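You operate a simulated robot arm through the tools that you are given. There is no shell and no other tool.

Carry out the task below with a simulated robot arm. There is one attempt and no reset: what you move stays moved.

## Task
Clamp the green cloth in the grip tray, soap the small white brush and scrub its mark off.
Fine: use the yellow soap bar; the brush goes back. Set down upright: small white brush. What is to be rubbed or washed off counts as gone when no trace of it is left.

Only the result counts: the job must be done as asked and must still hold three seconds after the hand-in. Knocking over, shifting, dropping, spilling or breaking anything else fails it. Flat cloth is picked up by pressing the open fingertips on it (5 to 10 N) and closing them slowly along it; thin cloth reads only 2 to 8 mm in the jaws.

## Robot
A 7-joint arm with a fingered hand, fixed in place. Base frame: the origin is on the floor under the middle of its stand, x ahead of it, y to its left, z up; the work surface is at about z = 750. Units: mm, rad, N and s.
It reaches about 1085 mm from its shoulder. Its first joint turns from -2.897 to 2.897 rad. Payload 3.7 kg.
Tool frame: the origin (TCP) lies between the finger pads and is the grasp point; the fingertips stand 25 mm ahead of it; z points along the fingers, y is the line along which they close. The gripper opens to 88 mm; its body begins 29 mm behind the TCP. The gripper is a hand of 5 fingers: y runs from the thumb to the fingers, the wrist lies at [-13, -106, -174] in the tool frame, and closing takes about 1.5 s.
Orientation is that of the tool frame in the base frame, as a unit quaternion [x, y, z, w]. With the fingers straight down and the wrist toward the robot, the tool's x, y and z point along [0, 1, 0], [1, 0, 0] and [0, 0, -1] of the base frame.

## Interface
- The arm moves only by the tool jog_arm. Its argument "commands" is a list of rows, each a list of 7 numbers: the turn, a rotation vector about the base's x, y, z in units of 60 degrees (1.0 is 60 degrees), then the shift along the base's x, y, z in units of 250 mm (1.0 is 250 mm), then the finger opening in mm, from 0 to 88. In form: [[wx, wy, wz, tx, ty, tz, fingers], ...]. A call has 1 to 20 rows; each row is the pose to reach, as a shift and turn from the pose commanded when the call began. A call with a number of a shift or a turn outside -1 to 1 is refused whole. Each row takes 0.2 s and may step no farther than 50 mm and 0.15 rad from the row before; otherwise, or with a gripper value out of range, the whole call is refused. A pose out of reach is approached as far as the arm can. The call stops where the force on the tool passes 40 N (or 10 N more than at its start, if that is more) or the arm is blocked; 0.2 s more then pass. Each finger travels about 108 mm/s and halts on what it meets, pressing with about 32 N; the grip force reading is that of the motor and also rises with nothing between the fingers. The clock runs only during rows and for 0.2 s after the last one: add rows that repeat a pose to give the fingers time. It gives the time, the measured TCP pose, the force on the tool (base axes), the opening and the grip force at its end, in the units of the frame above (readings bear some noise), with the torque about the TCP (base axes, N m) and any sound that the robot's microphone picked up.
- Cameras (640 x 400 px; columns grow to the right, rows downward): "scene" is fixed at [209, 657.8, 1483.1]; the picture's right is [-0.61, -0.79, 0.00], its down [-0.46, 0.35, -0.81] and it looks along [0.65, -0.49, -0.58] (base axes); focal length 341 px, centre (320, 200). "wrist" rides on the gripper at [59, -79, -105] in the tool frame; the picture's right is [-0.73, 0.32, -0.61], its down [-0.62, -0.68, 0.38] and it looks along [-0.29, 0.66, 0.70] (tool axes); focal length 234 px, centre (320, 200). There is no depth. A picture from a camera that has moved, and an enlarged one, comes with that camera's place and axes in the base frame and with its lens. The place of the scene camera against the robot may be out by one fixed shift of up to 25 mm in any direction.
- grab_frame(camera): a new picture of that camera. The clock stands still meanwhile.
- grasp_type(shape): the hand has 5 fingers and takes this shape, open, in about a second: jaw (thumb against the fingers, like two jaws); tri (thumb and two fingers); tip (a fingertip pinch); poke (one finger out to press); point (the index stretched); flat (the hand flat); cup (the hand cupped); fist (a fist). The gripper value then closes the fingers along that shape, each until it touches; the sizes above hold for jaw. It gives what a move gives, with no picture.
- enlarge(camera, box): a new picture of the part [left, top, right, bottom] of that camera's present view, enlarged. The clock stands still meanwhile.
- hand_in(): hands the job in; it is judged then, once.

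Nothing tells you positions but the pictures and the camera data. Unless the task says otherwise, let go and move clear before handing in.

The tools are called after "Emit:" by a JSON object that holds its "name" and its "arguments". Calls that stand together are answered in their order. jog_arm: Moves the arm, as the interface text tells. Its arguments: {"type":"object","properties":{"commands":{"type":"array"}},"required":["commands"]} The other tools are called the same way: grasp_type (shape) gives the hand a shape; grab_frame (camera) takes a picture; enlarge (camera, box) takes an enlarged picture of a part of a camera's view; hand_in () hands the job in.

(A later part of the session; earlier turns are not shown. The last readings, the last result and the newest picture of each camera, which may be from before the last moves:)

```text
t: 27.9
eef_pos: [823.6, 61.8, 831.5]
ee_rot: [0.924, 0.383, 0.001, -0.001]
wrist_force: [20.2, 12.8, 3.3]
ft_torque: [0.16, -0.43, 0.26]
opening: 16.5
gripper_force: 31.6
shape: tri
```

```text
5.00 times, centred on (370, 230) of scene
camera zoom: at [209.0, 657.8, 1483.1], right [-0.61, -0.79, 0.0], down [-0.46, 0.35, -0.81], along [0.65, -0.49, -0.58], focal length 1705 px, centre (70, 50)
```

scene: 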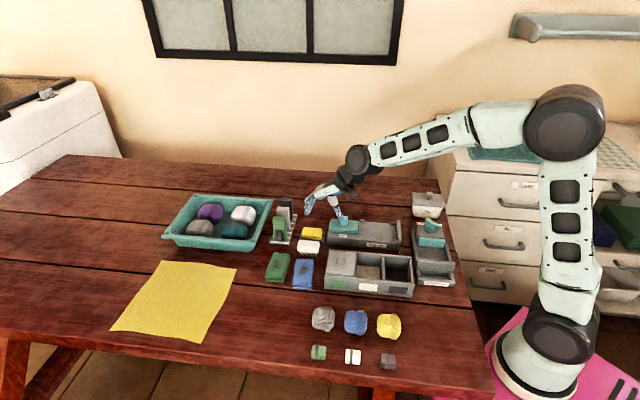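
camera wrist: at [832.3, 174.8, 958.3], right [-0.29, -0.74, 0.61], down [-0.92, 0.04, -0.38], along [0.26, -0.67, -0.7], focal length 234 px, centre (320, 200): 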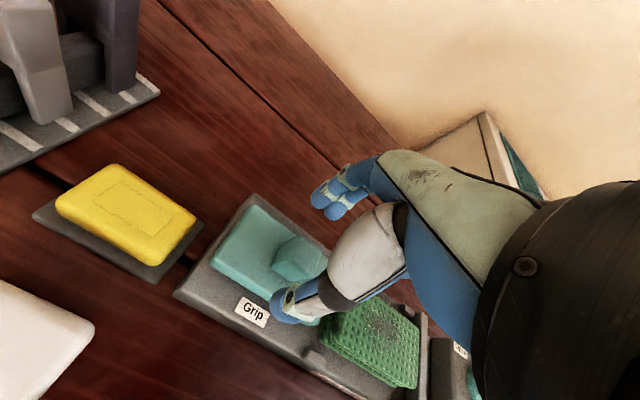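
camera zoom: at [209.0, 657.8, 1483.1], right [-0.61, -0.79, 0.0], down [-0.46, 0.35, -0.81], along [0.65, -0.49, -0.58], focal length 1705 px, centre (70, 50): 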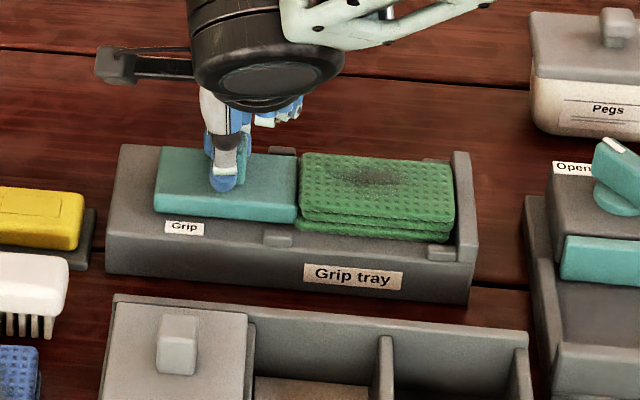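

The cloth is now pressed against the end wall with about 24 N. I'll add a little more and check for any click or change.

Emit:
{"name": "jog_arm", "arguments": {"commands": [[0, 0, 0, -0.004, -0.004, 0, 10], [0, 0, 0, -0.008, -0.008, 0, 10], [0, 0, 0, -0.008, -0.008, 0, 10]]}}

Emit:
{"name": "enlarge", "arguments": {"camera": "scene", "box": [310, 190, 430, 270]}}

Emit:
{"name": "enlarge", "arguments": {"camera": "wrist", "box": [180, 150, 420, 400]}}

```text
t: 28.7
eef_pos: [822.0, 59.2, 831.2]
ee_rot: [0.923, 0.384, 0.0, 0.0]
wrist_force: [19.7, 20.2, 7.7]
ft_torque: [0.35, -0.37, 0.31]
opening: 16.6
gripper_force: 31.5
shape: tri
```

```text
5.00 times, centred on (370, 230) of scene
camera zoom: at [209.0, 657.8, 1483.1], right [-0.61, -0.79, 0.0], down [-0.46, 0.35, -0.81], along [0.65, -0.49, -0.58], focal length 1705 px, centre (70, 50)
```

zoom: 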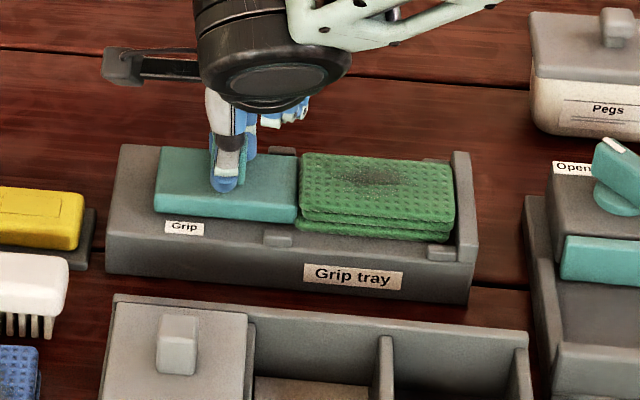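

```text
1.60 times, centred on (300, 275) of wrist
camera zoom: at [807.1, 156.5, 937.0], right [-0.28, -0.74, 0.61], down [-0.92, 0.04, -0.38], along [0.26, -0.67, -0.7], focal length 375 px, centre (352, 80)
```

zoom: 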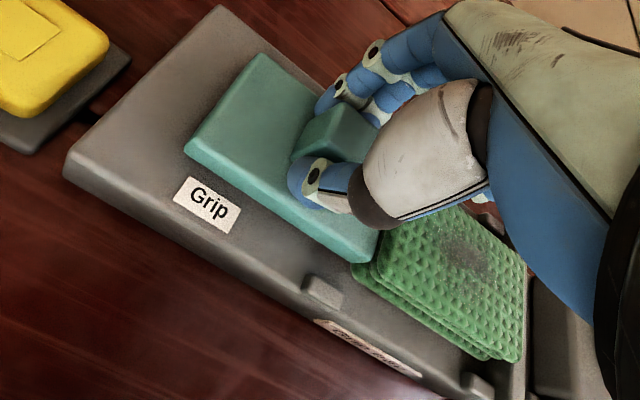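

The slider has bottomed out against the cloth at about 28 N. I'll open and rise to see whether it holds.

Emit:
{"name": "jog_arm", "arguments": {"commands": [[0, 0, 0, 0, 0, 0, 20], [0, 0, 0, 0, 0, 0, 32], [0, 0, 0, 0, 0, 0, 44], [0, 0, 0, 0, 0, 0, 56], [0, 0, 0, 0, 0, 0.08, 60], [0, 0, 0, 0, 0, 0.24, 60], [0, 0, 0, 0, 0, 0.32, 60]]}}

Emit:
{"name": "enlarge", "arguments": {"camera": "scene", "box": [310, 190, 430, 270]}}

Emit:
{"name": "grab_frame", "arguments": {"camera": "wrist"}}

```text
t: 30.3
eef_pos: [822.2, 58.2, 912.1]
ee_rot: [0.924, 0.383, 0.001, 0.0]
wrist_force: [-0.8, -0.6, -0.2]
ft_torque: [0.03, 0.03, 0.01]
opening: 59.5
gripper_force: 0.2
shape: tri
```

```text
5.00 times, centred on (370, 230) of scene
camera zoom: at [209.0, 657.8, 1483.1], right [-0.61, -0.79, 0.0], down [-0.46, 0.35, -0.81], along [0.65, -0.49, -0.58], focal length 1705 px, centre (70, 50)
```

zoom: 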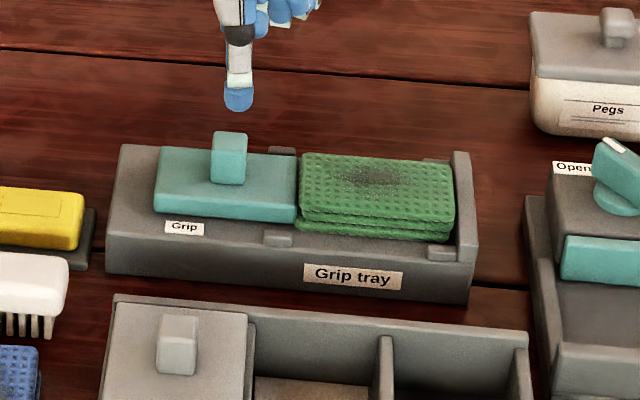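

```text
taken
camera wrist: at [807.8, 156.5, 1017.2], right [-0.28, -0.74, 0.61], down [-0.92, 0.04, -0.38], along [0.26, -0.67, -0.7], focal length 234 px, centre (320, 200)
```

wrist: 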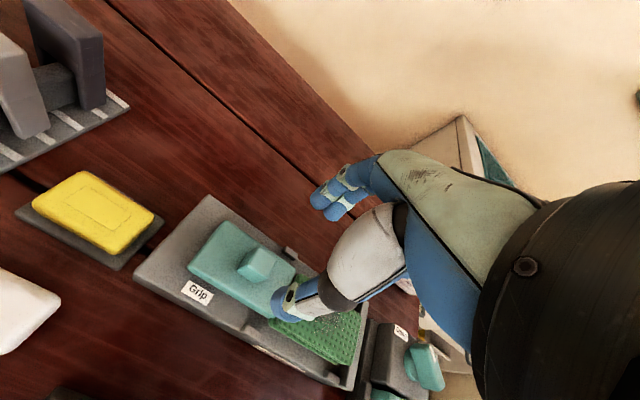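

The slider stays put and the cloth is held; the tray did not shift. Next I'll look closely at the brush and soap.

Emit:
{"name": "jog_arm", "arguments": {"commands": [[0, 0, 0, 0.05, 0.12, 0, 60], [0, 0, 0, 0.1, 0.24, 0, 60], [0, 0, 0, 0.152, 0.368, 0, 60], [0, 0, 0, 0.152, 0.368, 0, 60]]}}

Emit:
{"name": "grab_frame", "arguments": {"camera": "wrist"}}

Emit:
{"name": "enlarge", "arguments": {"camera": "wrist", "box": [80, 160, 340, 400]}}

Emit:
{"name": "enlarge", "arguments": {"camera": "scene", "box": [285, 220, 335, 265]}}

```text
t: 31.3
eef_pos: [856.7, 150.7, 911.1]
ee_rot: [0.924, 0.383, -0.001, 0.0]
wrist_force: [-0.8, -1.3, 0.0]
ft_torque: [0.02, 0.01, -0.01]
opening: 59.8
gripper_force: 0.0
shape: tri
```

```text
taken
camera wrist: at [843.7, 248.1, 1017.1], right [-0.29, -0.74, 0.61], down [-0.92, 0.04, -0.38], along [0.26, -0.67, -0.7], focal length 234 px, centre (320, 200)
```

wrist: 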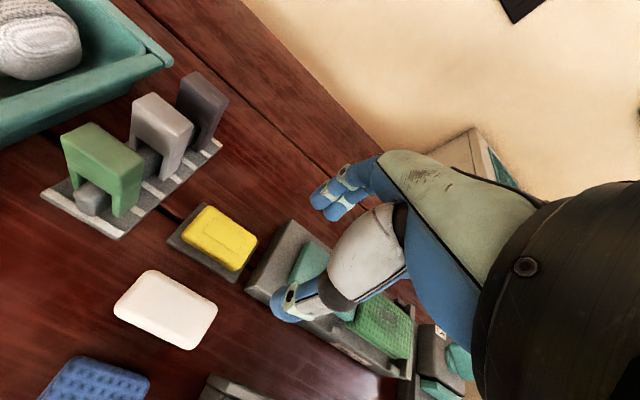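

```text
1.67 times, centred on (210, 280) of wrist
camera zoom: at [843.7, 248.1, 1017.1], right [-0.29, -0.74, 0.61], down [-0.92, 0.04, -0.38], along [0.26, -0.67, -0.7], focal length 390 px, centre (503, 67)
```

zoom: 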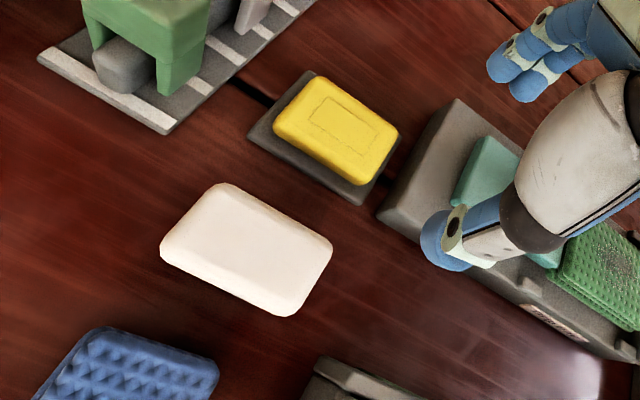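

```text
8.89 times, centred on (310, 242) of scene
camera zoom: at [209.0, 657.8, 1483.1], right [-0.61, -0.79, 0.0], down [-0.46, 0.35, -0.81], along [0.65, -0.49, -0.58], focal length 3032 px, centre (409, -178)
```

zoom: 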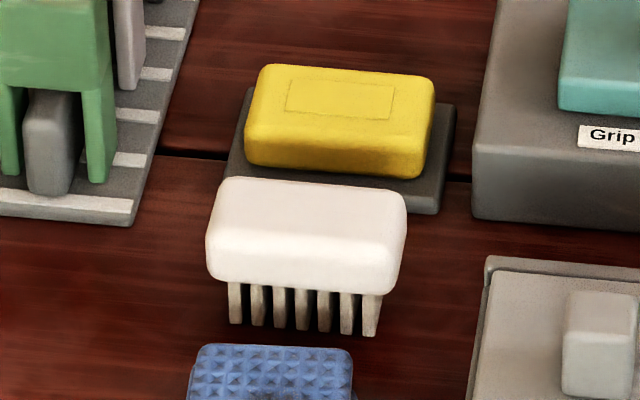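

The brush is centred near (846.5, 216.5), about 60 x 32 mm and 40 mm tall, aligned at 45°. The soap is centred near (897.5, 163), with its top around z = 776. I'll use the full jaw shape for a firmer hold and go above the brush.

Emit:
{"name": "grasp_type", "arguments": {"shape": "jaw"}}

Emit:
{"name": "jog_arm", "arguments": {"commands": [[0, 0, 0, -0.018, 0.13, 0, 70], [0, 0, 0, -0.035, 0.257, 0, 56], [0, 0, 0, -0.035, 0.257, -0.12, 46], [0, 0, 0, -0.035, 0.257, -0.24, 46], [0, 0, 0, -0.035, 0.257, -0.24, 46], [0, 0, 0, -0.035, 0.257, -0.24, 46]]}}

Emit:
{"name": "grab_frame", "arguments": {"camera": "wrist"}}

Emit:
{"name": "enlarge", "arguments": {"camera": "scene", "box": [270, 200, 340, 265]}}

```text
t: 32.2
eef_pos: [857.9, 149.8, 910.2]
ee_rot: [0.924, 0.383, -0.001, 0.0]
wrist_force: [0.4, 0.2, 0.5]
ft_torque: [0.0, -0.01, 0.03]
opening: 87.9
gripper_force: 0.0
shape: jaw
```

```text
t: 33.6
eef_pos: [848.9, 214.9, 850.4]
ee_rot: [0.924, 0.382, 0.0, 0.001]
wrist_force: [-0.5, 0.3, -0.2]
ft_torque: [0.01, 0.02, 0.01]
opening: 46.6
gripper_force: 0.0
shape: jaw
```

```text
taken
camera wrist: at [833.7, 312.0, 956.9], right [-0.29, -0.74, 0.61], down [-0.92, 0.04, -0.38], along [0.26, -0.67, -0.7], focal length 234 px, centre (320, 200)
```

wrist: 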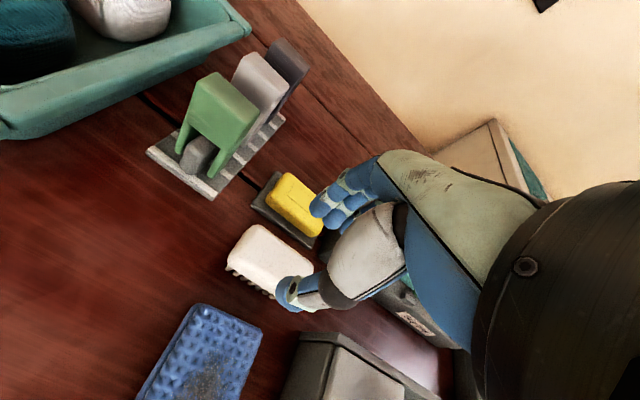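

```text
6.15 times, centred on (305, 232) of scene
camera zoom: at [209.0, 657.8, 1483.1], right [-0.61, -0.79, 0.0], down [-0.46, 0.35, -0.81], along [0.65, -0.49, -0.58], focal length 2099 px, centre (412, 0)
```

zoom: 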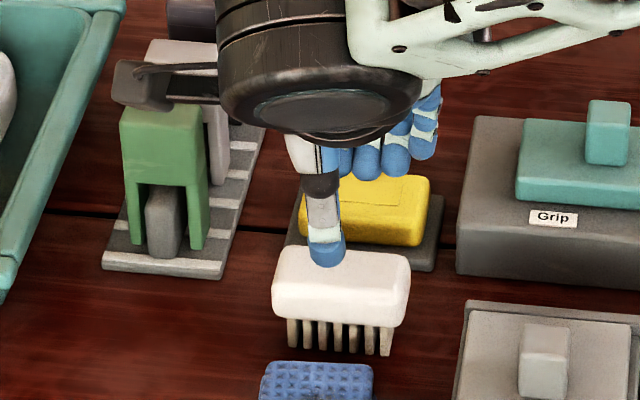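

In jaw shape the outer fingers would come close to the tray's corner, so I'll use the tri shape instead. Then I'll descend onto the brush body.

Emit:
{"name": "grasp_type", "arguments": {"shape": "tri"}}

Emit:
{"name": "jog_arm", "arguments": {"commands": [[0, 0, 0, 0, 0, 0, 60], [0, 0, 0, 0, 0, 0, 46], [0, 0, 0, 0, 0, -0.04, 46], [0, 0, 0, 0, 0, -0.12, 46], [0, 0, 0, 0, 0, -0.18, 46], [0, 0, 0, 0, 0, -0.18, 46]]}}

Emit:
{"name": "enlarge", "arguments": {"camera": "scene", "box": [270, 200, 340, 265]}}

Emit:
{"name": "enlarge", "arguments": {"camera": "wrist", "box": [180, 140, 420, 400]}}

```text
t: 34.5
eef_pos: [849.4, 214.4, 851.4]
ee_rot: [0.924, 0.383, 0.0, 0.001]
wrist_force: [0.5, 0.3, -0.8]
ft_torque: [0.01, 0.05, -0.02]
opening: 87.8
gripper_force: 0.0
shape: tri
```

```text
t: 35.9
eef_pos: [849.4, 214.4, 804.7]
ee_rot: [0.924, 0.383, 0.0, 0.0]
wrist_force: [0.1, 0.5, -0.7]
ft_torque: [-0.02, 0.0, 0.0]
opening: 46.7
gripper_force: 0.1
shape: tri
```

```text
6.15 times, centred on (305, 232) of scene
camera zoom: at [209.0, 657.8, 1483.1], right [-0.61, -0.79, 0.0], down [-0.46, 0.35, -0.81], along [0.65, -0.49, -0.58], focal length 2099 px, centre (412, 0)
```

zoom: 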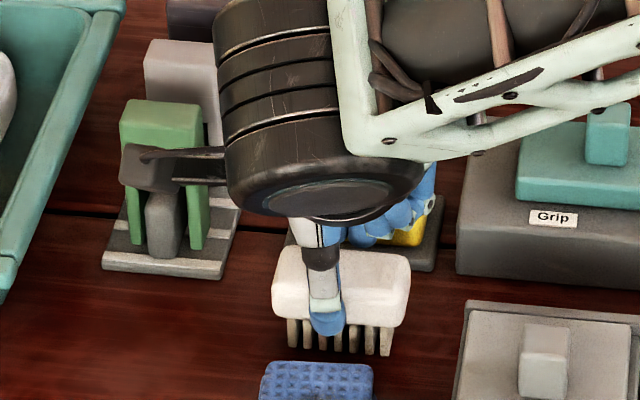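

```text
1.54 times, centred on (300, 270) of wrist
camera zoom: at [835.1, 311.9, 911.6], right [-0.29, -0.74, 0.61], down [-0.92, 0.04, -0.38], along [0.26, -0.67, -0.7], focal length 360 px, centre (351, 92)
```

zoom: 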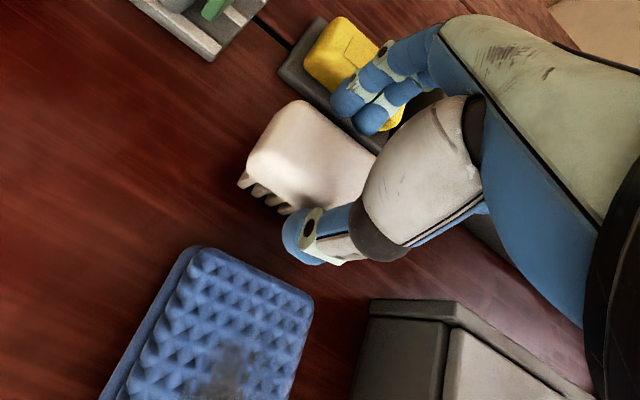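

Emit:
{"name": "jog_arm", "arguments": {"commands": [[0, 0, 0, -0.004, -0.004, -0.03, 46], [0, 0, 0, -0.008, -0.008, -0.066, 46], [0, 0, 0, -0.008, -0.008, -0.066, 46]]}}

Emit:
{"name": "enlarge", "arguments": {"camera": "scene", "box": [270, 200, 340, 265]}}

```text
t: 36.7
eef_pos: [847.8, 210.9, 790.7]
ee_rot: [0.924, 0.383, 0.0, 0.0]
wrist_force: [0.4, 0.1, 0.5]
ft_torque: [0.0, 0.0, -0.02]
opening: 46.3
gripper_force: 0.1
shape: tri
```

```text
6.15 times, centred on (305, 232) of scene
camera zoom: at [209.0, 657.8, 1483.1], right [-0.61, -0.79, 0.0], down [-0.46, 0.35, -0.81], along [0.65, -0.49, -0.58], focal length 2099 px, centre (412, 0)
```

zoom: 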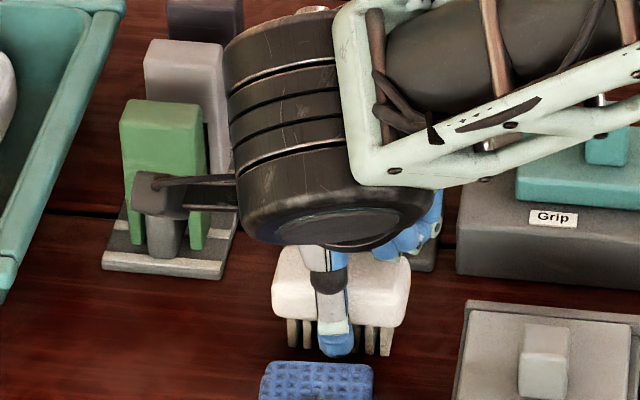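

Emit:
{"name": "jog_arm", "arguments": {"commands": [[0, 0, 0, -0.009, 0.009, 0, 44], [0, 0, 0, -0.009, 0.009, 0, 40], [0, 0, 0, -0.009, 0.009, 0, 36], [0, 0, 0, -0.009, 0.009, 0, 32], [0, 0, 0, -0.009, 0.009, 0, 28], [0, 0, 0, -0.009, 0.009, 0, 24], [0, 0, 0, -0.009, 0.009, 0, 20], [0, 0, 0, -0.009, 0.009, 0, 20]]}}

Emit:
{"name": "enlarge", "arguments": {"camera": "scene", "box": [270, 200, 340, 265]}}

Emit:
{"name": "enlarge", "arguments": {"camera": "wrist", "box": [180, 140, 420, 400]}}

```text
t: 38.5
eef_pos: [844.0, 212.3, 790.4]
ee_rot: [0.924, 0.383, 0.0, 0.0]
wrist_force: [-0.2, 0.4, -0.2]
ft_torque: [0.02, -0.02, -0.04]
opening: 30.1
gripper_force: 32.1
shape: tri
```

```text
6.15 times, centred on (305, 232) of scene
camera zoom: at [209.0, 657.8, 1483.1], right [-0.61, -0.79, 0.0], down [-0.46, 0.35, -0.81], along [0.65, -0.49, -0.58], focal length 2099 px, centre (412, 0)
```

zoom: 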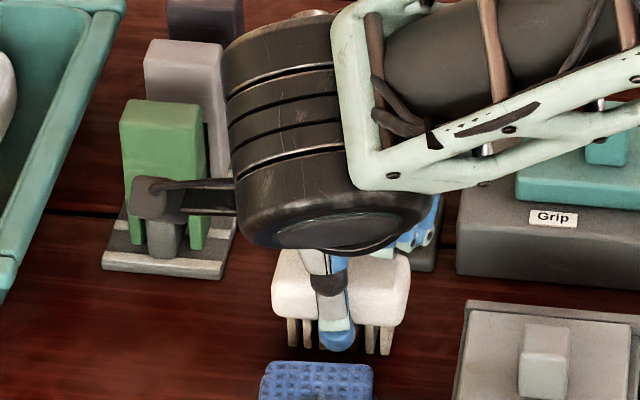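

```text
1.54 times, centred on (300, 270) of wrist
camera zoom: at [831.6, 310.8, 896.1], right [-0.29, -0.74, 0.61], down [-0.92, 0.04, -0.38], along [0.26, -0.67, -0.7], focal length 360 px, centre (351, 92)
```

zoom: 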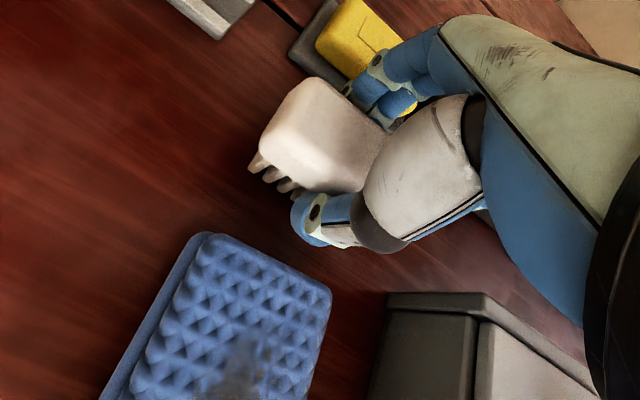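

The brush is gripped squarely with its position unchanged. I'll lift it and carry it above the soap.

Emit:
{"name": "jog_arm", "arguments": {"commands": [[0, 0, 0, 0, 0, 0.04, 20], [0, 0, 0, 0, 0, 0.12, 20], [0, 0, 0, 0, 0, 0.24, 20], [0, 0, 0, 0.1, -0.1, 0.24, 20], [0, 0, 0, 0.2, -0.209, 0.24, 20], [0, 0, 0, 0.2, -0.209, 0.24, 20]]}}

Emit:
{"name": "enlarge", "arguments": {"camera": "scene", "box": [270, 190, 350, 265]}}

Emit:
{"name": "enlarge", "arguments": {"camera": "wrist", "box": [180, 140, 420, 400]}}

```text
t: 39.9
eef_pos: [897.8, 161.8, 850.9]
ee_rot: [0.924, 0.383, 0.0, 0.0]
wrist_force: [-0.6, 0.2, -1.3]
ft_torque: [0.02, 0.0, 0.01]
opening: 30.0
gripper_force: 32.4
shape: tri
```

```text
5.33 times, centred on (310, 228) of scene
camera zoom: at [209.0, 657.8, 1483.1], right [-0.61, -0.79, 0.0], down [-0.46, 0.35, -0.81], along [0.65, -0.49, -0.58], focal length 1819 px, centre (373, 53)
```

zoom: 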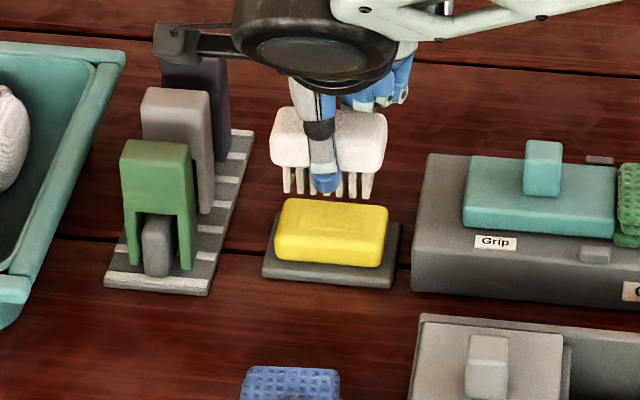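

```text
1.54 times, centred on (300, 270) of wrist
camera zoom: at [883.1, 259.8, 956.3], right [-0.29, -0.74, 0.61], down [-0.92, 0.04, -0.38], along [0.26, -0.67, -0.7], focal length 360 px, centre (351, 92)
```

zoom: 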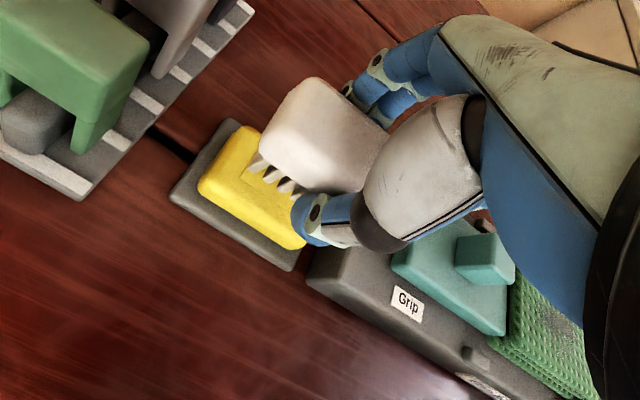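

The brush hangs over the soap. I'll lower it in small steps to find light contact.

Emit:
{"name": "jog_arm", "arguments": {"commands": [[0, 0, 0, 0, 0, -0.04, 20], [0, 0, 0, 0, 0, -0.08, 20], [0, 0, 0, 0, 0, -0.1, 20], [0, 0, 0, 0, 0, -0.1, 20]]}}

Emit:
{"name": "enlarge", "arguments": {"camera": "scene", "box": [280, 200, 340, 260]}}

```text
t: 40.9
eef_pos: [896.1, 162.3, 823.9]
ee_rot: [0.924, 0.382, -0.001, 0.0]
wrist_force: [-0.3, 0.7, -0.5]
ft_torque: [-0.03, 0.01, -0.02]
opening: 30.1
gripper_force: 32.4
shape: tri
```

```text
6.67 times, centred on (310, 230) of scene
camera zoom: at [209.0, 657.8, 1483.1], right [-0.61, -0.79, 0.0], down [-0.46, 0.35, -0.81], along [0.65, -0.49, -0.58], focal length 2274 px, centre (387, 0)
```

zoom: 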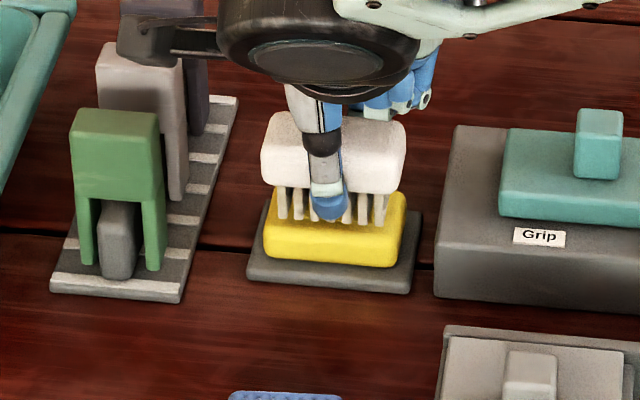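

Emit:
{"name": "jog_arm", "arguments": {"commands": [[0, 0, 0, 0, 0, -0.006, 20], [0, 0, 0, 0, 0, -0.012, 20], [0, 0, 0, 0, 0, -0.012, 20]]}}

```text
t: 41.7
eef_pos: [897.0, 161.3, 821.2]
ee_rot: [0.924, 0.382, 0.0, -0.001]
wrist_force: [-0.7, 0.0, -0.5]
ft_torque: [-0.03, -0.04, 0.03]
opening: 29.8
gripper_force: 32.9
shape: tri
```

Emit:
{"name": "jog_arm", "arguments": {"commands": [[0, 0, 0, 0, 0, -0.005, 20], [0, 0, 0, 0, 0, -0.01, 20], [0, 0, 0, 0, 0, -0.01, 20]]}}

```text
t: 42.5
eef_pos: [896.6, 161.3, 820.0]
ee_rot: [0.924, 0.383, 0.0, -0.001]
wrist_force: [-0.3, -0.4, -1.0]
ft_torque: [-0.05, -0.01, -0.03]
opening: 29.9
gripper_force: 31.6
shape: tri
```

Emit:
{"name": "jog_arm", "arguments": {"commands": [[0, 0, 0, 0, 0, -0.005, 20], [0, 0, 0, 0, 0, -0.01, 20], [0, 0, 0, 0, 0, -0.01, 20]]}}

Emit:
{"name": "enlarge", "arguments": {"camera": "scene", "box": [280, 200, 340, 260]}}

```text
t: 43.3
eef_pos: [895.2, 161.3, 818.0]
ee_rot: [0.924, 0.383, -0.001, 0.0]
wrist_force: [0.1, -0.3, 7.0]
ft_torque: [-0.01, -0.01, -0.01]
opening: 30.1
gripper_force: 31.6
shape: tri
```

```text
6.67 times, centred on (310, 230) of scene
camera zoom: at [209.0, 657.8, 1483.1], right [-0.61, -0.79, 0.0], down [-0.46, 0.35, -0.81], along [0.65, -0.49, -0.58], focal length 2274 px, centre (387, 0)
```

zoom: 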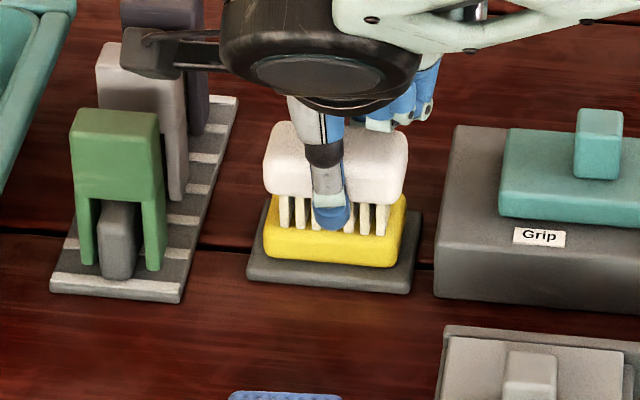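

Light contact at about 7 N. I'll rub with short strokes along the soap and check it isn't shifting.

Emit:
{"name": "jog_arm", "arguments": {"commands": [[0, 0, 0, 0.012, 0.012, 0, 20], [0, 0, 0, 0.024, 0.024, 0, 20], [0, 0, 0, 0.012, 0.012, 0, 20], [0, 0, 0, 0, 0, 0, 20], [0, 0, 0, -0.012, -0.012, 0, 20], [0, 0, 0, -0.024, -0.024, 0, 20], [0, 0, 0, -0.012, -0.012, 0, 20], [0, 0, 0, 0, 0, 0, 20]]}}

Emit:
{"name": "enlarge", "arguments": {"camera": "scene", "box": [280, 200, 340, 260]}}

Emit:
{"name": "enlarge", "arguments": {"camera": "wrist", "box": [180, 140, 420, 400]}}

```text
t: 45.1
eef_pos: [896.9, 160.0, 816.3]
ee_rot: [0.924, 0.383, 0.0, 0.0]
wrist_force: [-1.2, -1.0, 11.2]
ft_torque: [0.08, 0.16, 0.03]
opening: 30.6
gripper_force: 32.1
shape: tri
```

```text
6.67 times, centred on (310, 230) of scene
camera zoom: at [209.0, 657.8, 1483.1], right [-0.61, -0.79, 0.0], down [-0.46, 0.35, -0.81], along [0.65, -0.49, -0.58], focal length 2274 px, centre (387, 0)
```

zoom: 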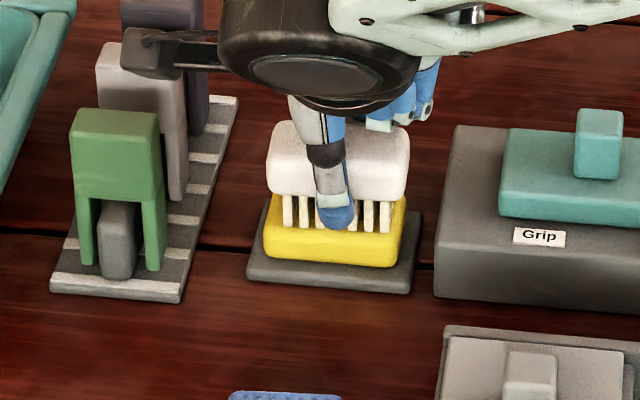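

```text
1.54 times, centred on (300, 270) of wrist
camera zoom: at [882.5, 258.2, 922.0], right [-0.29, -0.74, 0.61], down [-0.92, 0.04, -0.38], along [0.26, -0.67, -0.7], focal length 360 px, centre (351, 92)
```

zoom: 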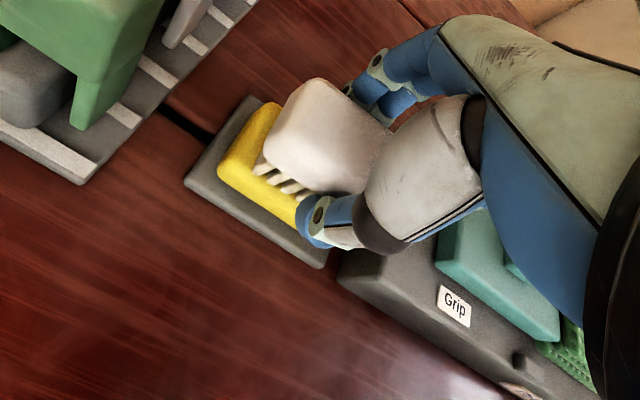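

The soap stays in place. A few more strokes to load the brush well.

Emit:
{"name": "jog_arm", "arguments": {"commands": [[0, 0, 0, 0.012, 0.012, 0.003, 20], [0, 0, 0, 0.026, 0.026, 0.003, 20], [0, 0, 0, 0.012, 0.012, 0.003, 20], [0, 0, 0, -0.004, -0.004, 0.003, 20], [0, 0, 0, -0.018, -0.018, 0.003, 20], [0, 0, 0, -0.03, -0.03, 0.003, 20], [0, 0, 0, -0.016, -0.016, 0.003, 20], [0, 0, 0, 0, 0, 0.003, 20], [0, 0, 0, 0.014, 0.014, 0.003, 20], [0, 0, 0, 0.026, 0.026, 0.003, 20], [0, 0, 0, 0.012, 0.012, 0.003, 20], [0, 0, 0, -0.004, -0.004, 0.003, 20], [0, 0, 0, -0.018, -0.018, 0.003, 20], [0, 0, 0, -0.03, -0.03, 0.003, 20], [0, 0, 0, -0.016, -0.016, 0.003, 20], [0, 0, 0, 0, 0, 0.003, 20]]}}

Emit:
{"name": "jog_arm", "arguments": {"commands": [[0, 0, 0, 0, 0, 0.06, 20], [0, 0, 0, 0, 0, 0.2, 20], [0, 0, 0, 0, 0, 0.3, 20], [0, 0, 0, 0, 0, 0.3, 20]]}}

Emit:
{"name": "enlarge", "arguments": {"camera": "scene", "box": [270, 180, 350, 260]}}

Emit:
{"name": "enlarge", "arguments": {"camera": "wrist", "box": [180, 140, 420, 400]}}

```text
t: 48.5
eef_pos: [897.0, 160.4, 817.3]
ee_rot: [0.924, 0.383, 0.0, 0.0]
wrist_force: [0.0, 0.4, 0.5]
ft_torque: [-0.01, 0.05, 0.02]
opening: 28.9
gripper_force: 31.9
shape: tri
```

```text
t: 49.5
eef_pos: [895.7, 161.8, 892.4]
ee_rot: [0.924, 0.383, 0.0, 0.0]
wrist_force: [-0.2, 0.4, -0.1]
ft_torque: [-0.01, 0.01, -0.01]
opening: 28.7
gripper_force: 31.7
shape: tri
```

```text
5.00 times, centred on (310, 220) of scene
camera zoom: at [209.0, 657.8, 1483.1], right [-0.61, -0.79, 0.0], down [-0.46, 0.35, -0.81], along [0.65, -0.49, -0.58], focal length 1705 px, centre (370, 100)
```

zoom: 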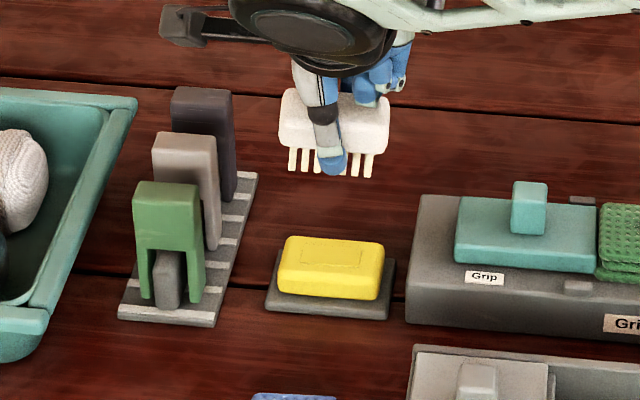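

```text
1.54 times, centred on (300, 270) of wrist
camera zoom: at [880.8, 259.8, 999.1], right [-0.29, -0.74, 0.61], down [-0.92, 0.04, -0.38], along [0.26, -0.67, -0.7], focal length 360 px, centre (351, 92)
```

zoom: 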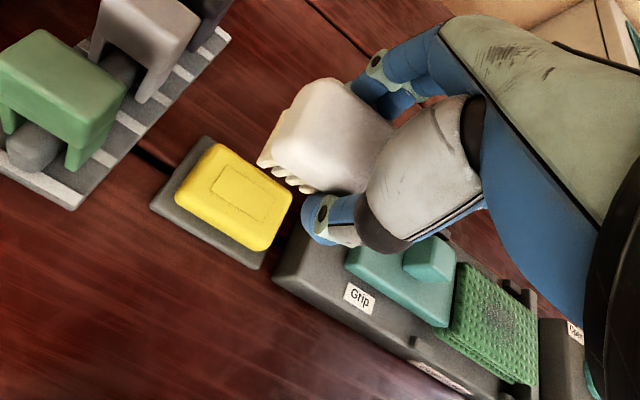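

Emit:
{"name": "enlarge", "arguments": {"camera": "scene", "box": [300, 190, 340, 220]}}

Emit:
{"name": "enlarge", "arguments": {"camera": "wrist", "box": [270, 180, 340, 290]}}

Emit:
{"name": "enlarge", "arguments": {"camera": "scene", "box": [365, 210, 415, 250]}}

```text
13.33 times, centred on (320, 205) of scene
camera zoom: at [209.0, 657.8, 1483.1], right [-0.61, -0.79, 0.0], down [-0.46, 0.35, -0.81], along [0.65, -0.49, -0.58], focal length 4547 px, centre (320, 133)
```

zoom: 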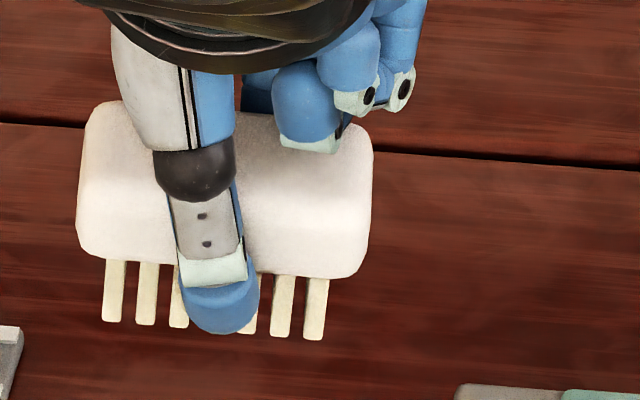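

```text
3.64 times, centred on (305, 235) of wrist
camera zoom: at [880.8, 259.8, 999.1], right [-0.29, -0.74, 0.61], down [-0.92, 0.04, -0.38], along [0.26, -0.67, -0.7], focal length 852 px, centre (374, 73)
```

zoom: 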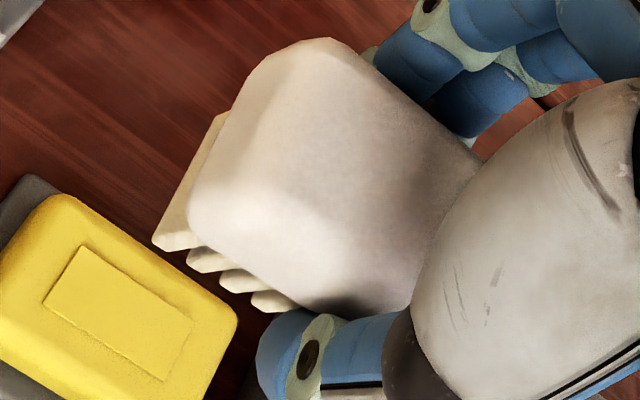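

```text
10.00 times, centred on (390, 230) of scene
camera zoom: at [209.0, 657.8, 1483.1], right [-0.61, -0.79, 0.0], down [-0.46, 0.35, -0.81], along [0.65, -0.49, -0.58], focal length 3410 px, centre (-380, -100)
```

zoom: 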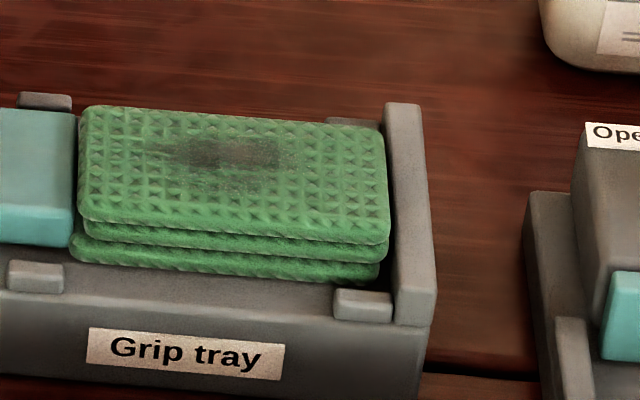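

The bristles have turned a creamy soap colour, so the brush is loaded. I'll move over past the tray for a clear view of the mark before scrubbing.

Emit:
{"name": "jog_arm", "arguments": {"commands": [[0, 0, 0, -0.09, -0.14, 0.03, 20], [0, 0, 0, -0.18, -0.28, 0.03, 20], [0, 0, 0, -0.27, -0.42, 0.03, 20], [0, 0, 0, -0.36, -0.57, 0.03, 20], [0, 0, 0, -0.45, -0.72, 0.03, 20], [0, 0, 0, -0.53, -0.86, 0.03, 20], [0, 0, 0, -0.53, -0.86, 0.03, 20]]}}

Emit:
{"name": "grab_frame", "arguments": {"camera": "wrist"}}

Emit:
{"name": "enlarge", "arguments": {"camera": "wrist", "box": [80, 170, 340, 390]}}

```text
t: 51.1
eef_pos: [763.4, -53.4, 898.9]
ee_rot: [0.924, 0.383, 0.0, 0.0]
wrist_force: [0.2, 0.2, 0.1]
ft_torque: [-0.02, 0.02, 0.0]
opening: 28.7
gripper_force: 31.8
shape: tri
```

```text
taken
camera wrist: at [748.5, 44.5, 1004.5], right [-0.29, -0.74, 0.61], down [-0.92, 0.04, -0.38], along [0.26, -0.67, -0.7], focal length 234 px, centre (320, 200)
```

wrist: 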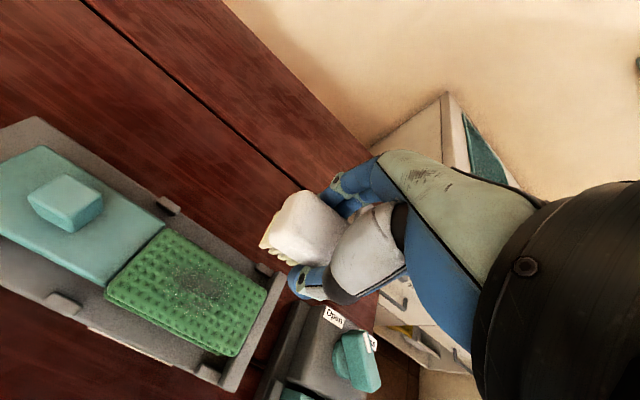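

```text
1.82 times, centred on (210, 280) of wrist
camera zoom: at [748.5, 44.5, 1004.5], right [-0.29, -0.74, 0.61], down [-0.92, 0.04, -0.38], along [0.26, -0.67, -0.7], focal length 426 px, centre (520, 54)
```

zoom: 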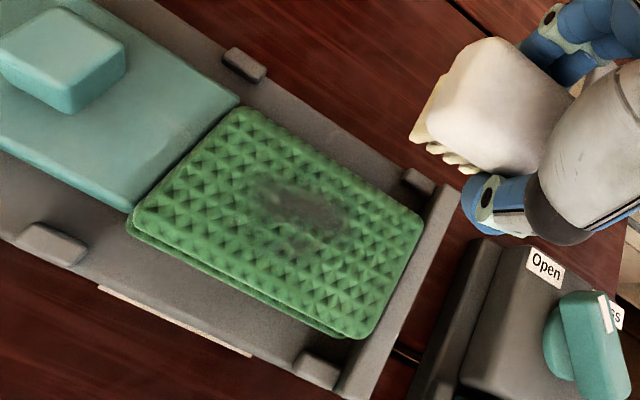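

The mark on the cloth spans roughly L 506–562 mm and ±16 mm across, centred near (760, -4). I'll bring the brush over it and lower to light contact.

Emit:
{"name": "jog_arm", "arguments": {"commands": [[0, 0, 0, -0.014, 0.09, 0, 20], [0, 0, 0, -0.028, 0.19, 0, 20], [0, 0, 0, -0.028, 0.19, -0.1, 20], [0, 0, 0, -0.028, 0.19, -0.18, 20], [0, 0, 0, -0.028, 0.19, -0.18, 20]]}}

Emit:
{"name": "enlarge", "arguments": {"camera": "scene", "box": [340, 190, 420, 260]}}

Emit:
{"name": "enlarge", "arguments": {"camera": "wrist", "box": [180, 140, 420, 400]}}

```text
t: 52.3
eef_pos: [756.7, -5.9, 855.2]
ee_rot: [0.924, 0.383, -0.001, 0.0]
wrist_force: [0.6, 0.2, -1.1]
ft_torque: [0.0, 0.03, 0.02]
opening: 28.5
gripper_force: 31.4
shape: tri
```

```text
5.71 times, centred on (380, 225) of scene
camera zoom: at [209.0, 657.8, 1483.1], right [-0.61, -0.79, 0.0], down [-0.46, 0.35, -0.81], along [0.65, -0.49, -0.58], focal length 1949 px, centre (-23, 57)
```

zoom: 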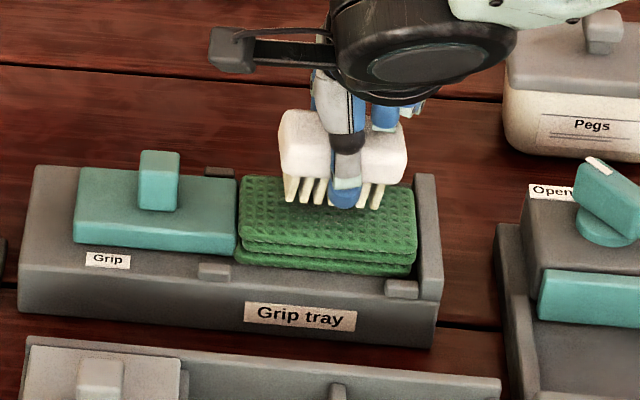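

```text
1.54 times, centred on (300, 270) of wrist
camera zoom: at [742.7, 91.9, 960.8], right [-0.29, -0.74, 0.61], down [-0.92, 0.04, -0.38], along [0.26, -0.67, -0.7], focal length 360 px, centre (351, 92)
```

zoom: 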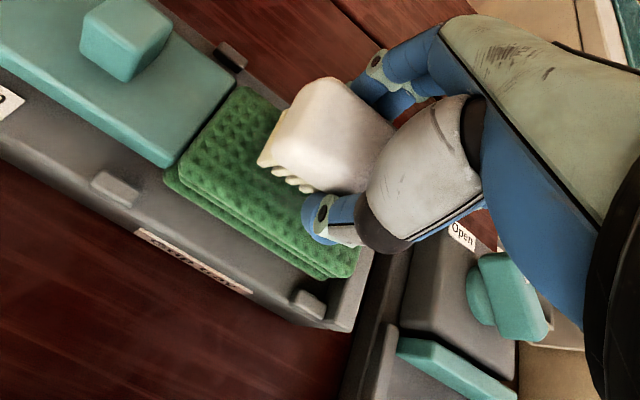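

Emit:
{"name": "jog_arm", "arguments": {"commands": [[0, 0, 0, 0, 0, -0.012, 20], [0, 0, 0, 0, 0, -0.024, 20], [0, 0, 0, 0, 0, -0.032, 20], [0, 0, 0, 0, 0, -0.032, 20]]}}

```text
t: 53.3
eef_pos: [756.1, -6.4, 848.0]
ee_rot: [0.924, 0.382, 0.001, 0.0]
wrist_force: [4.0, -2.4, 10.9]
ft_torque: [-0.23, 0.16, 0.08]
opening: 29.0
gripper_force: 32.5
shape: tri
```

Contact at about 11 N. I'll begin scrubbing along the cloth's length with short strokes.

Emit:
{"name": "jog_arm", "arguments": {"commands": [[0, 0, 0, 0.014, 0.014, 0, 20], [0, 0, 0, 0.028, 0.028, 0, 20], [0, 0, 0, 0.04, 0.04, 0, 20], [0, 0, 0, 0.026, 0.026, 0, 20], [0, 0, 0, 0.012, 0.012, 0, 20], [0, 0, 0, -0.002, -0.002, 0, 20], [0, 0, 0, -0.016, -0.016, 0, 20], [0, 0, 0, -0.03, -0.03, 0, 20], [0, 0, 0, -0.04, -0.04, 0, 20], [0, 0, 0, -0.026, -0.026, 0, 20], [0, 0, 0, -0.012, -0.012, 0, 20], [0, 0, 0, 0, 0, 0, 20]]}}

Emit:
{"name": "enlarge", "arguments": {"camera": "scene", "box": [340, 190, 420, 260]}}

Emit:
{"name": "enlarge", "arguments": {"camera": "wrist", "box": [180, 140, 420, 400]}}

```text
t: 55.9
eef_pos: [756.5, -6.7, 846.8]
ee_rot: [0.924, 0.382, -0.001, 0.0]
wrist_force: [0.0, 0.5, -0.7]
ft_torque: [0.01, 0.0, 0.0]
opening: 28.8
gripper_force: 32.3
shape: tri
```

```text
5.71 times, centred on (380, 225) of scene
camera zoom: at [209.0, 657.8, 1483.1], right [-0.61, -0.79, 0.0], down [-0.46, 0.35, -0.81], along [0.65, -0.49, -0.58], focal length 1949 px, centre (-23, 57)
```

zoom: 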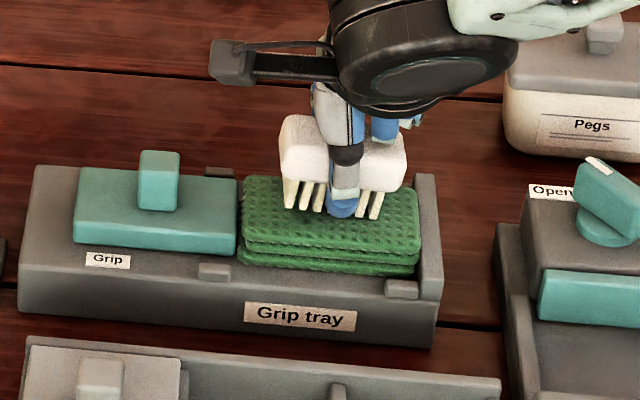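

```text
1.54 times, centred on (300, 270) of wrist
camera zoom: at [742.3, 91.2, 953.3], right [-0.29, -0.74, 0.61], down [-0.92, 0.04, -0.38], along [0.26, -0.67, -0.7], focal length 360 px, centre (351, 92)
```

zoom: 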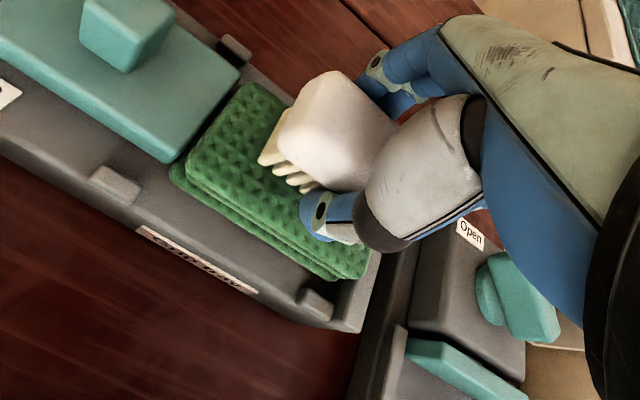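

Emit:
{"name": "jog_arm", "arguments": {"commands": [[0, 0, 0, 0, 0, 0.08, 20], [0, 0, 0, 0.028, -0.19, 0.2, 20], [0, 0, 0, 0.028, -0.19, 0.2, 20]]}}

Emit:
{"name": "enlarge", "arguments": {"camera": "wrist", "box": [80, 170, 340, 390]}}

Emit:
{"name": "enlarge", "arguments": {"camera": "scene", "box": [340, 190, 420, 260]}}

```text
refused: row 2 steps farther than a row can; nothing moved
```

```text
1.82 times, centred on (210, 280) of wrist
camera zoom: at [742.3, 91.2, 953.3], right [-0.29, -0.74, 0.61], down [-0.92, 0.04, -0.38], along [0.26, -0.67, -0.7], focal length 426 px, centre (520, 54)
```

zoom: 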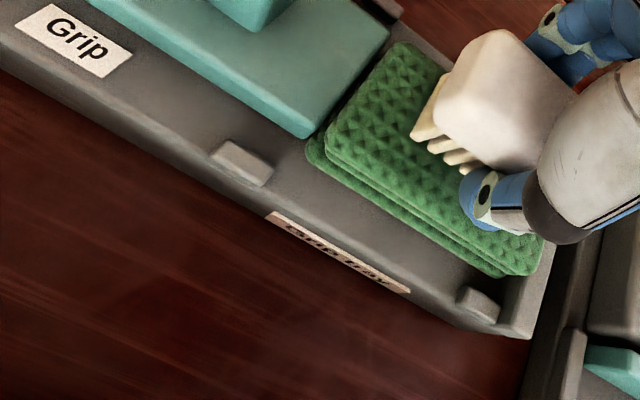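

```text
5.71 times, centred on (380, 225) of scene
camera zoom: at [209.0, 657.8, 1483.1], right [-0.61, -0.79, 0.0], down [-0.46, 0.35, -0.81], along [0.65, -0.49, -0.58], focal length 1949 px, centre (-23, 57)
```

zoom: 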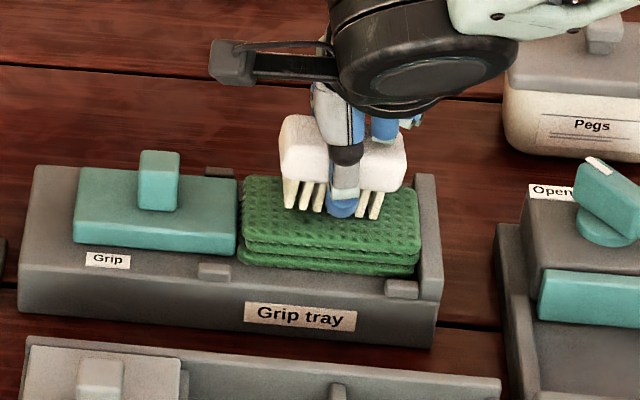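

Emit:
{"name": "jog_arm", "arguments": {"commands": [[0, 0, 0, 0, 0, 0.08, 20], [0, 0, 0, 0, 0, 0.2, 20], [0, 0, 0, 0.014, -0.09, 0.2, 20], [0, 0, 0, 0.028, -0.19, 0.2, 20], [0, 0, 0, 0.028, -0.19, 0.2, 20]]}}

Emit:
{"name": "enlarge", "arguments": {"camera": "wrist", "box": [80, 170, 340, 390]}}

Emit:
{"name": "enlarge", "arguments": {"camera": "scene", "box": [340, 190, 420, 260]}}

```text
t: 57.1
eef_pos: [762.9, -53.5, 897.2]
ee_rot: [0.924, 0.383, -0.001, 0.0]
wrist_force: [-1.4, -0.1, 0.0]
ft_torque: [0.02, 0.01, 0.0]
opening: 28.5
gripper_force: 32.1
shape: tri
```

```text
1.82 times, centred on (210, 280) of wrist
camera zoom: at [749.2, 43.9, 1002.7], right [-0.29, -0.74, 0.61], down [-0.92, 0.04, -0.38], along [0.26, -0.67, -0.7], focal length 426 px, centre (520, 54)
```

zoom: 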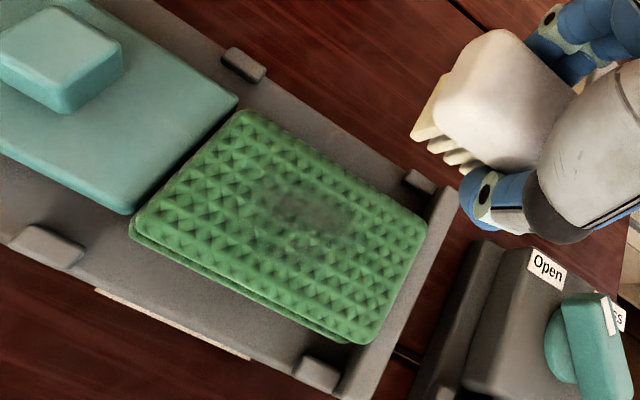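

```text
5.71 times, centred on (380, 225) of scene
camera zoom: at [209.0, 657.8, 1483.1], right [-0.61, -0.79, 0.0], down [-0.46, 0.35, -0.81], along [0.65, -0.49, -0.58], focal length 1949 px, centre (-23, 57)
```

zoom: 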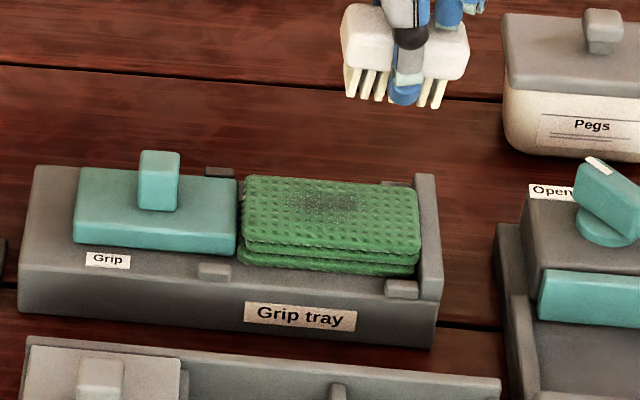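

The mark has faded, so scrubbing works. The brush has tipped a little in the grip and the cloth moved about 2 mm against the wall; let me look closely at both.

Emit:
{"name": "enlarge", "arguments": {"camera": "wrist", "box": [240, 160, 360, 310]}}

Emit:
{"name": "enlarge", "arguments": {"camera": "scene", "box": [370, 185, 410, 215]}}

Emit:
{"name": "enlarge", "arguments": {"camera": "scene", "box": [365, 210, 415, 250]}}

Emit:
{"name": "enlarge", "arguments": {"camera": "wrist", "box": [120, 200, 280, 370]}}

```text
2.67 times, centred on (300, 235) of wrist
camera zoom: at [749.2, 43.9, 1002.7], right [-0.29, -0.74, 0.61], down [-0.92, 0.04, -0.38], along [0.26, -0.67, -0.7], focal length 624 px, centre (373, 107)
```

zoom: 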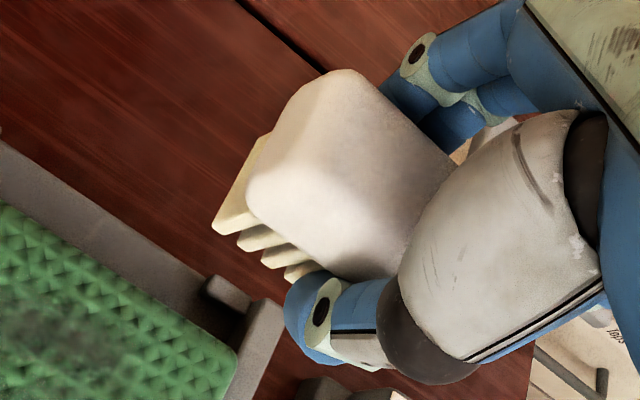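

```text
13.33 times, centred on (390, 200) of scene
camera zoom: at [209.0, 657.8, 1483.1], right [-0.61, -0.79, 0.0], down [-0.46, 0.35, -0.81], along [0.65, -0.49, -0.58], focal length 4547 px, centre (-613, 200)
```

zoom: 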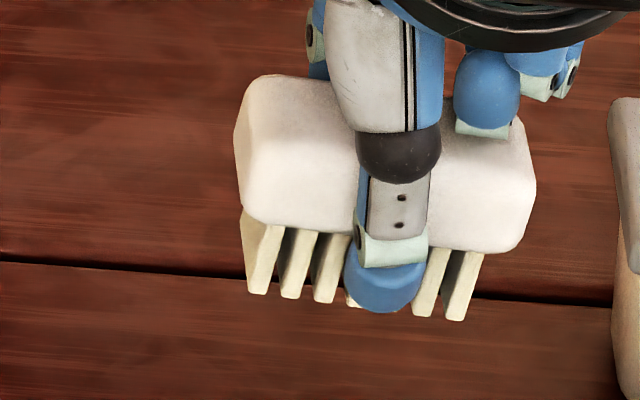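

```text
10.00 times, centred on (390, 230) of scene
camera zoom: at [209.0, 657.8, 1483.1], right [-0.61, -0.79, 0.0], down [-0.46, 0.35, -0.81], along [0.65, -0.49, -0.58], focal length 3410 px, centre (-380, -100)
```

zoom: 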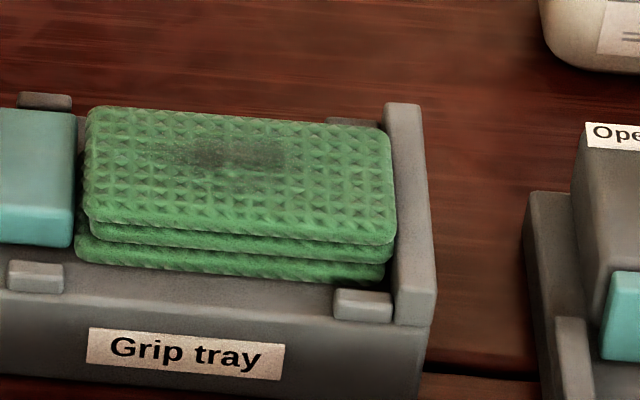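

```text
2.35 times, centred on (200, 285) of wrist
camera zoom: at [749.2, 43.9, 1002.7], right [-0.29, -0.74, 0.61], down [-0.92, 0.04, -0.38], along [0.26, -0.67, -0.7], focal length 551 px, centre (602, 0)
```

zoom: 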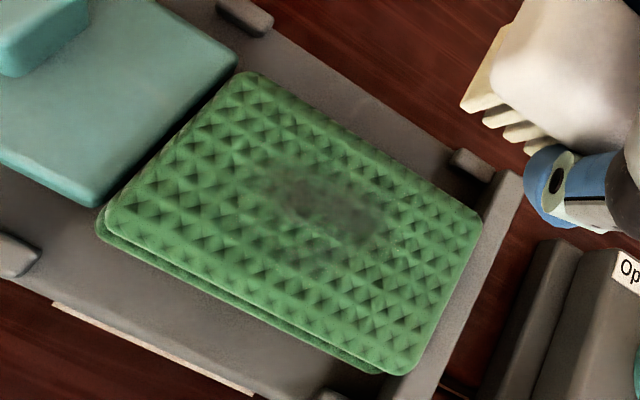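

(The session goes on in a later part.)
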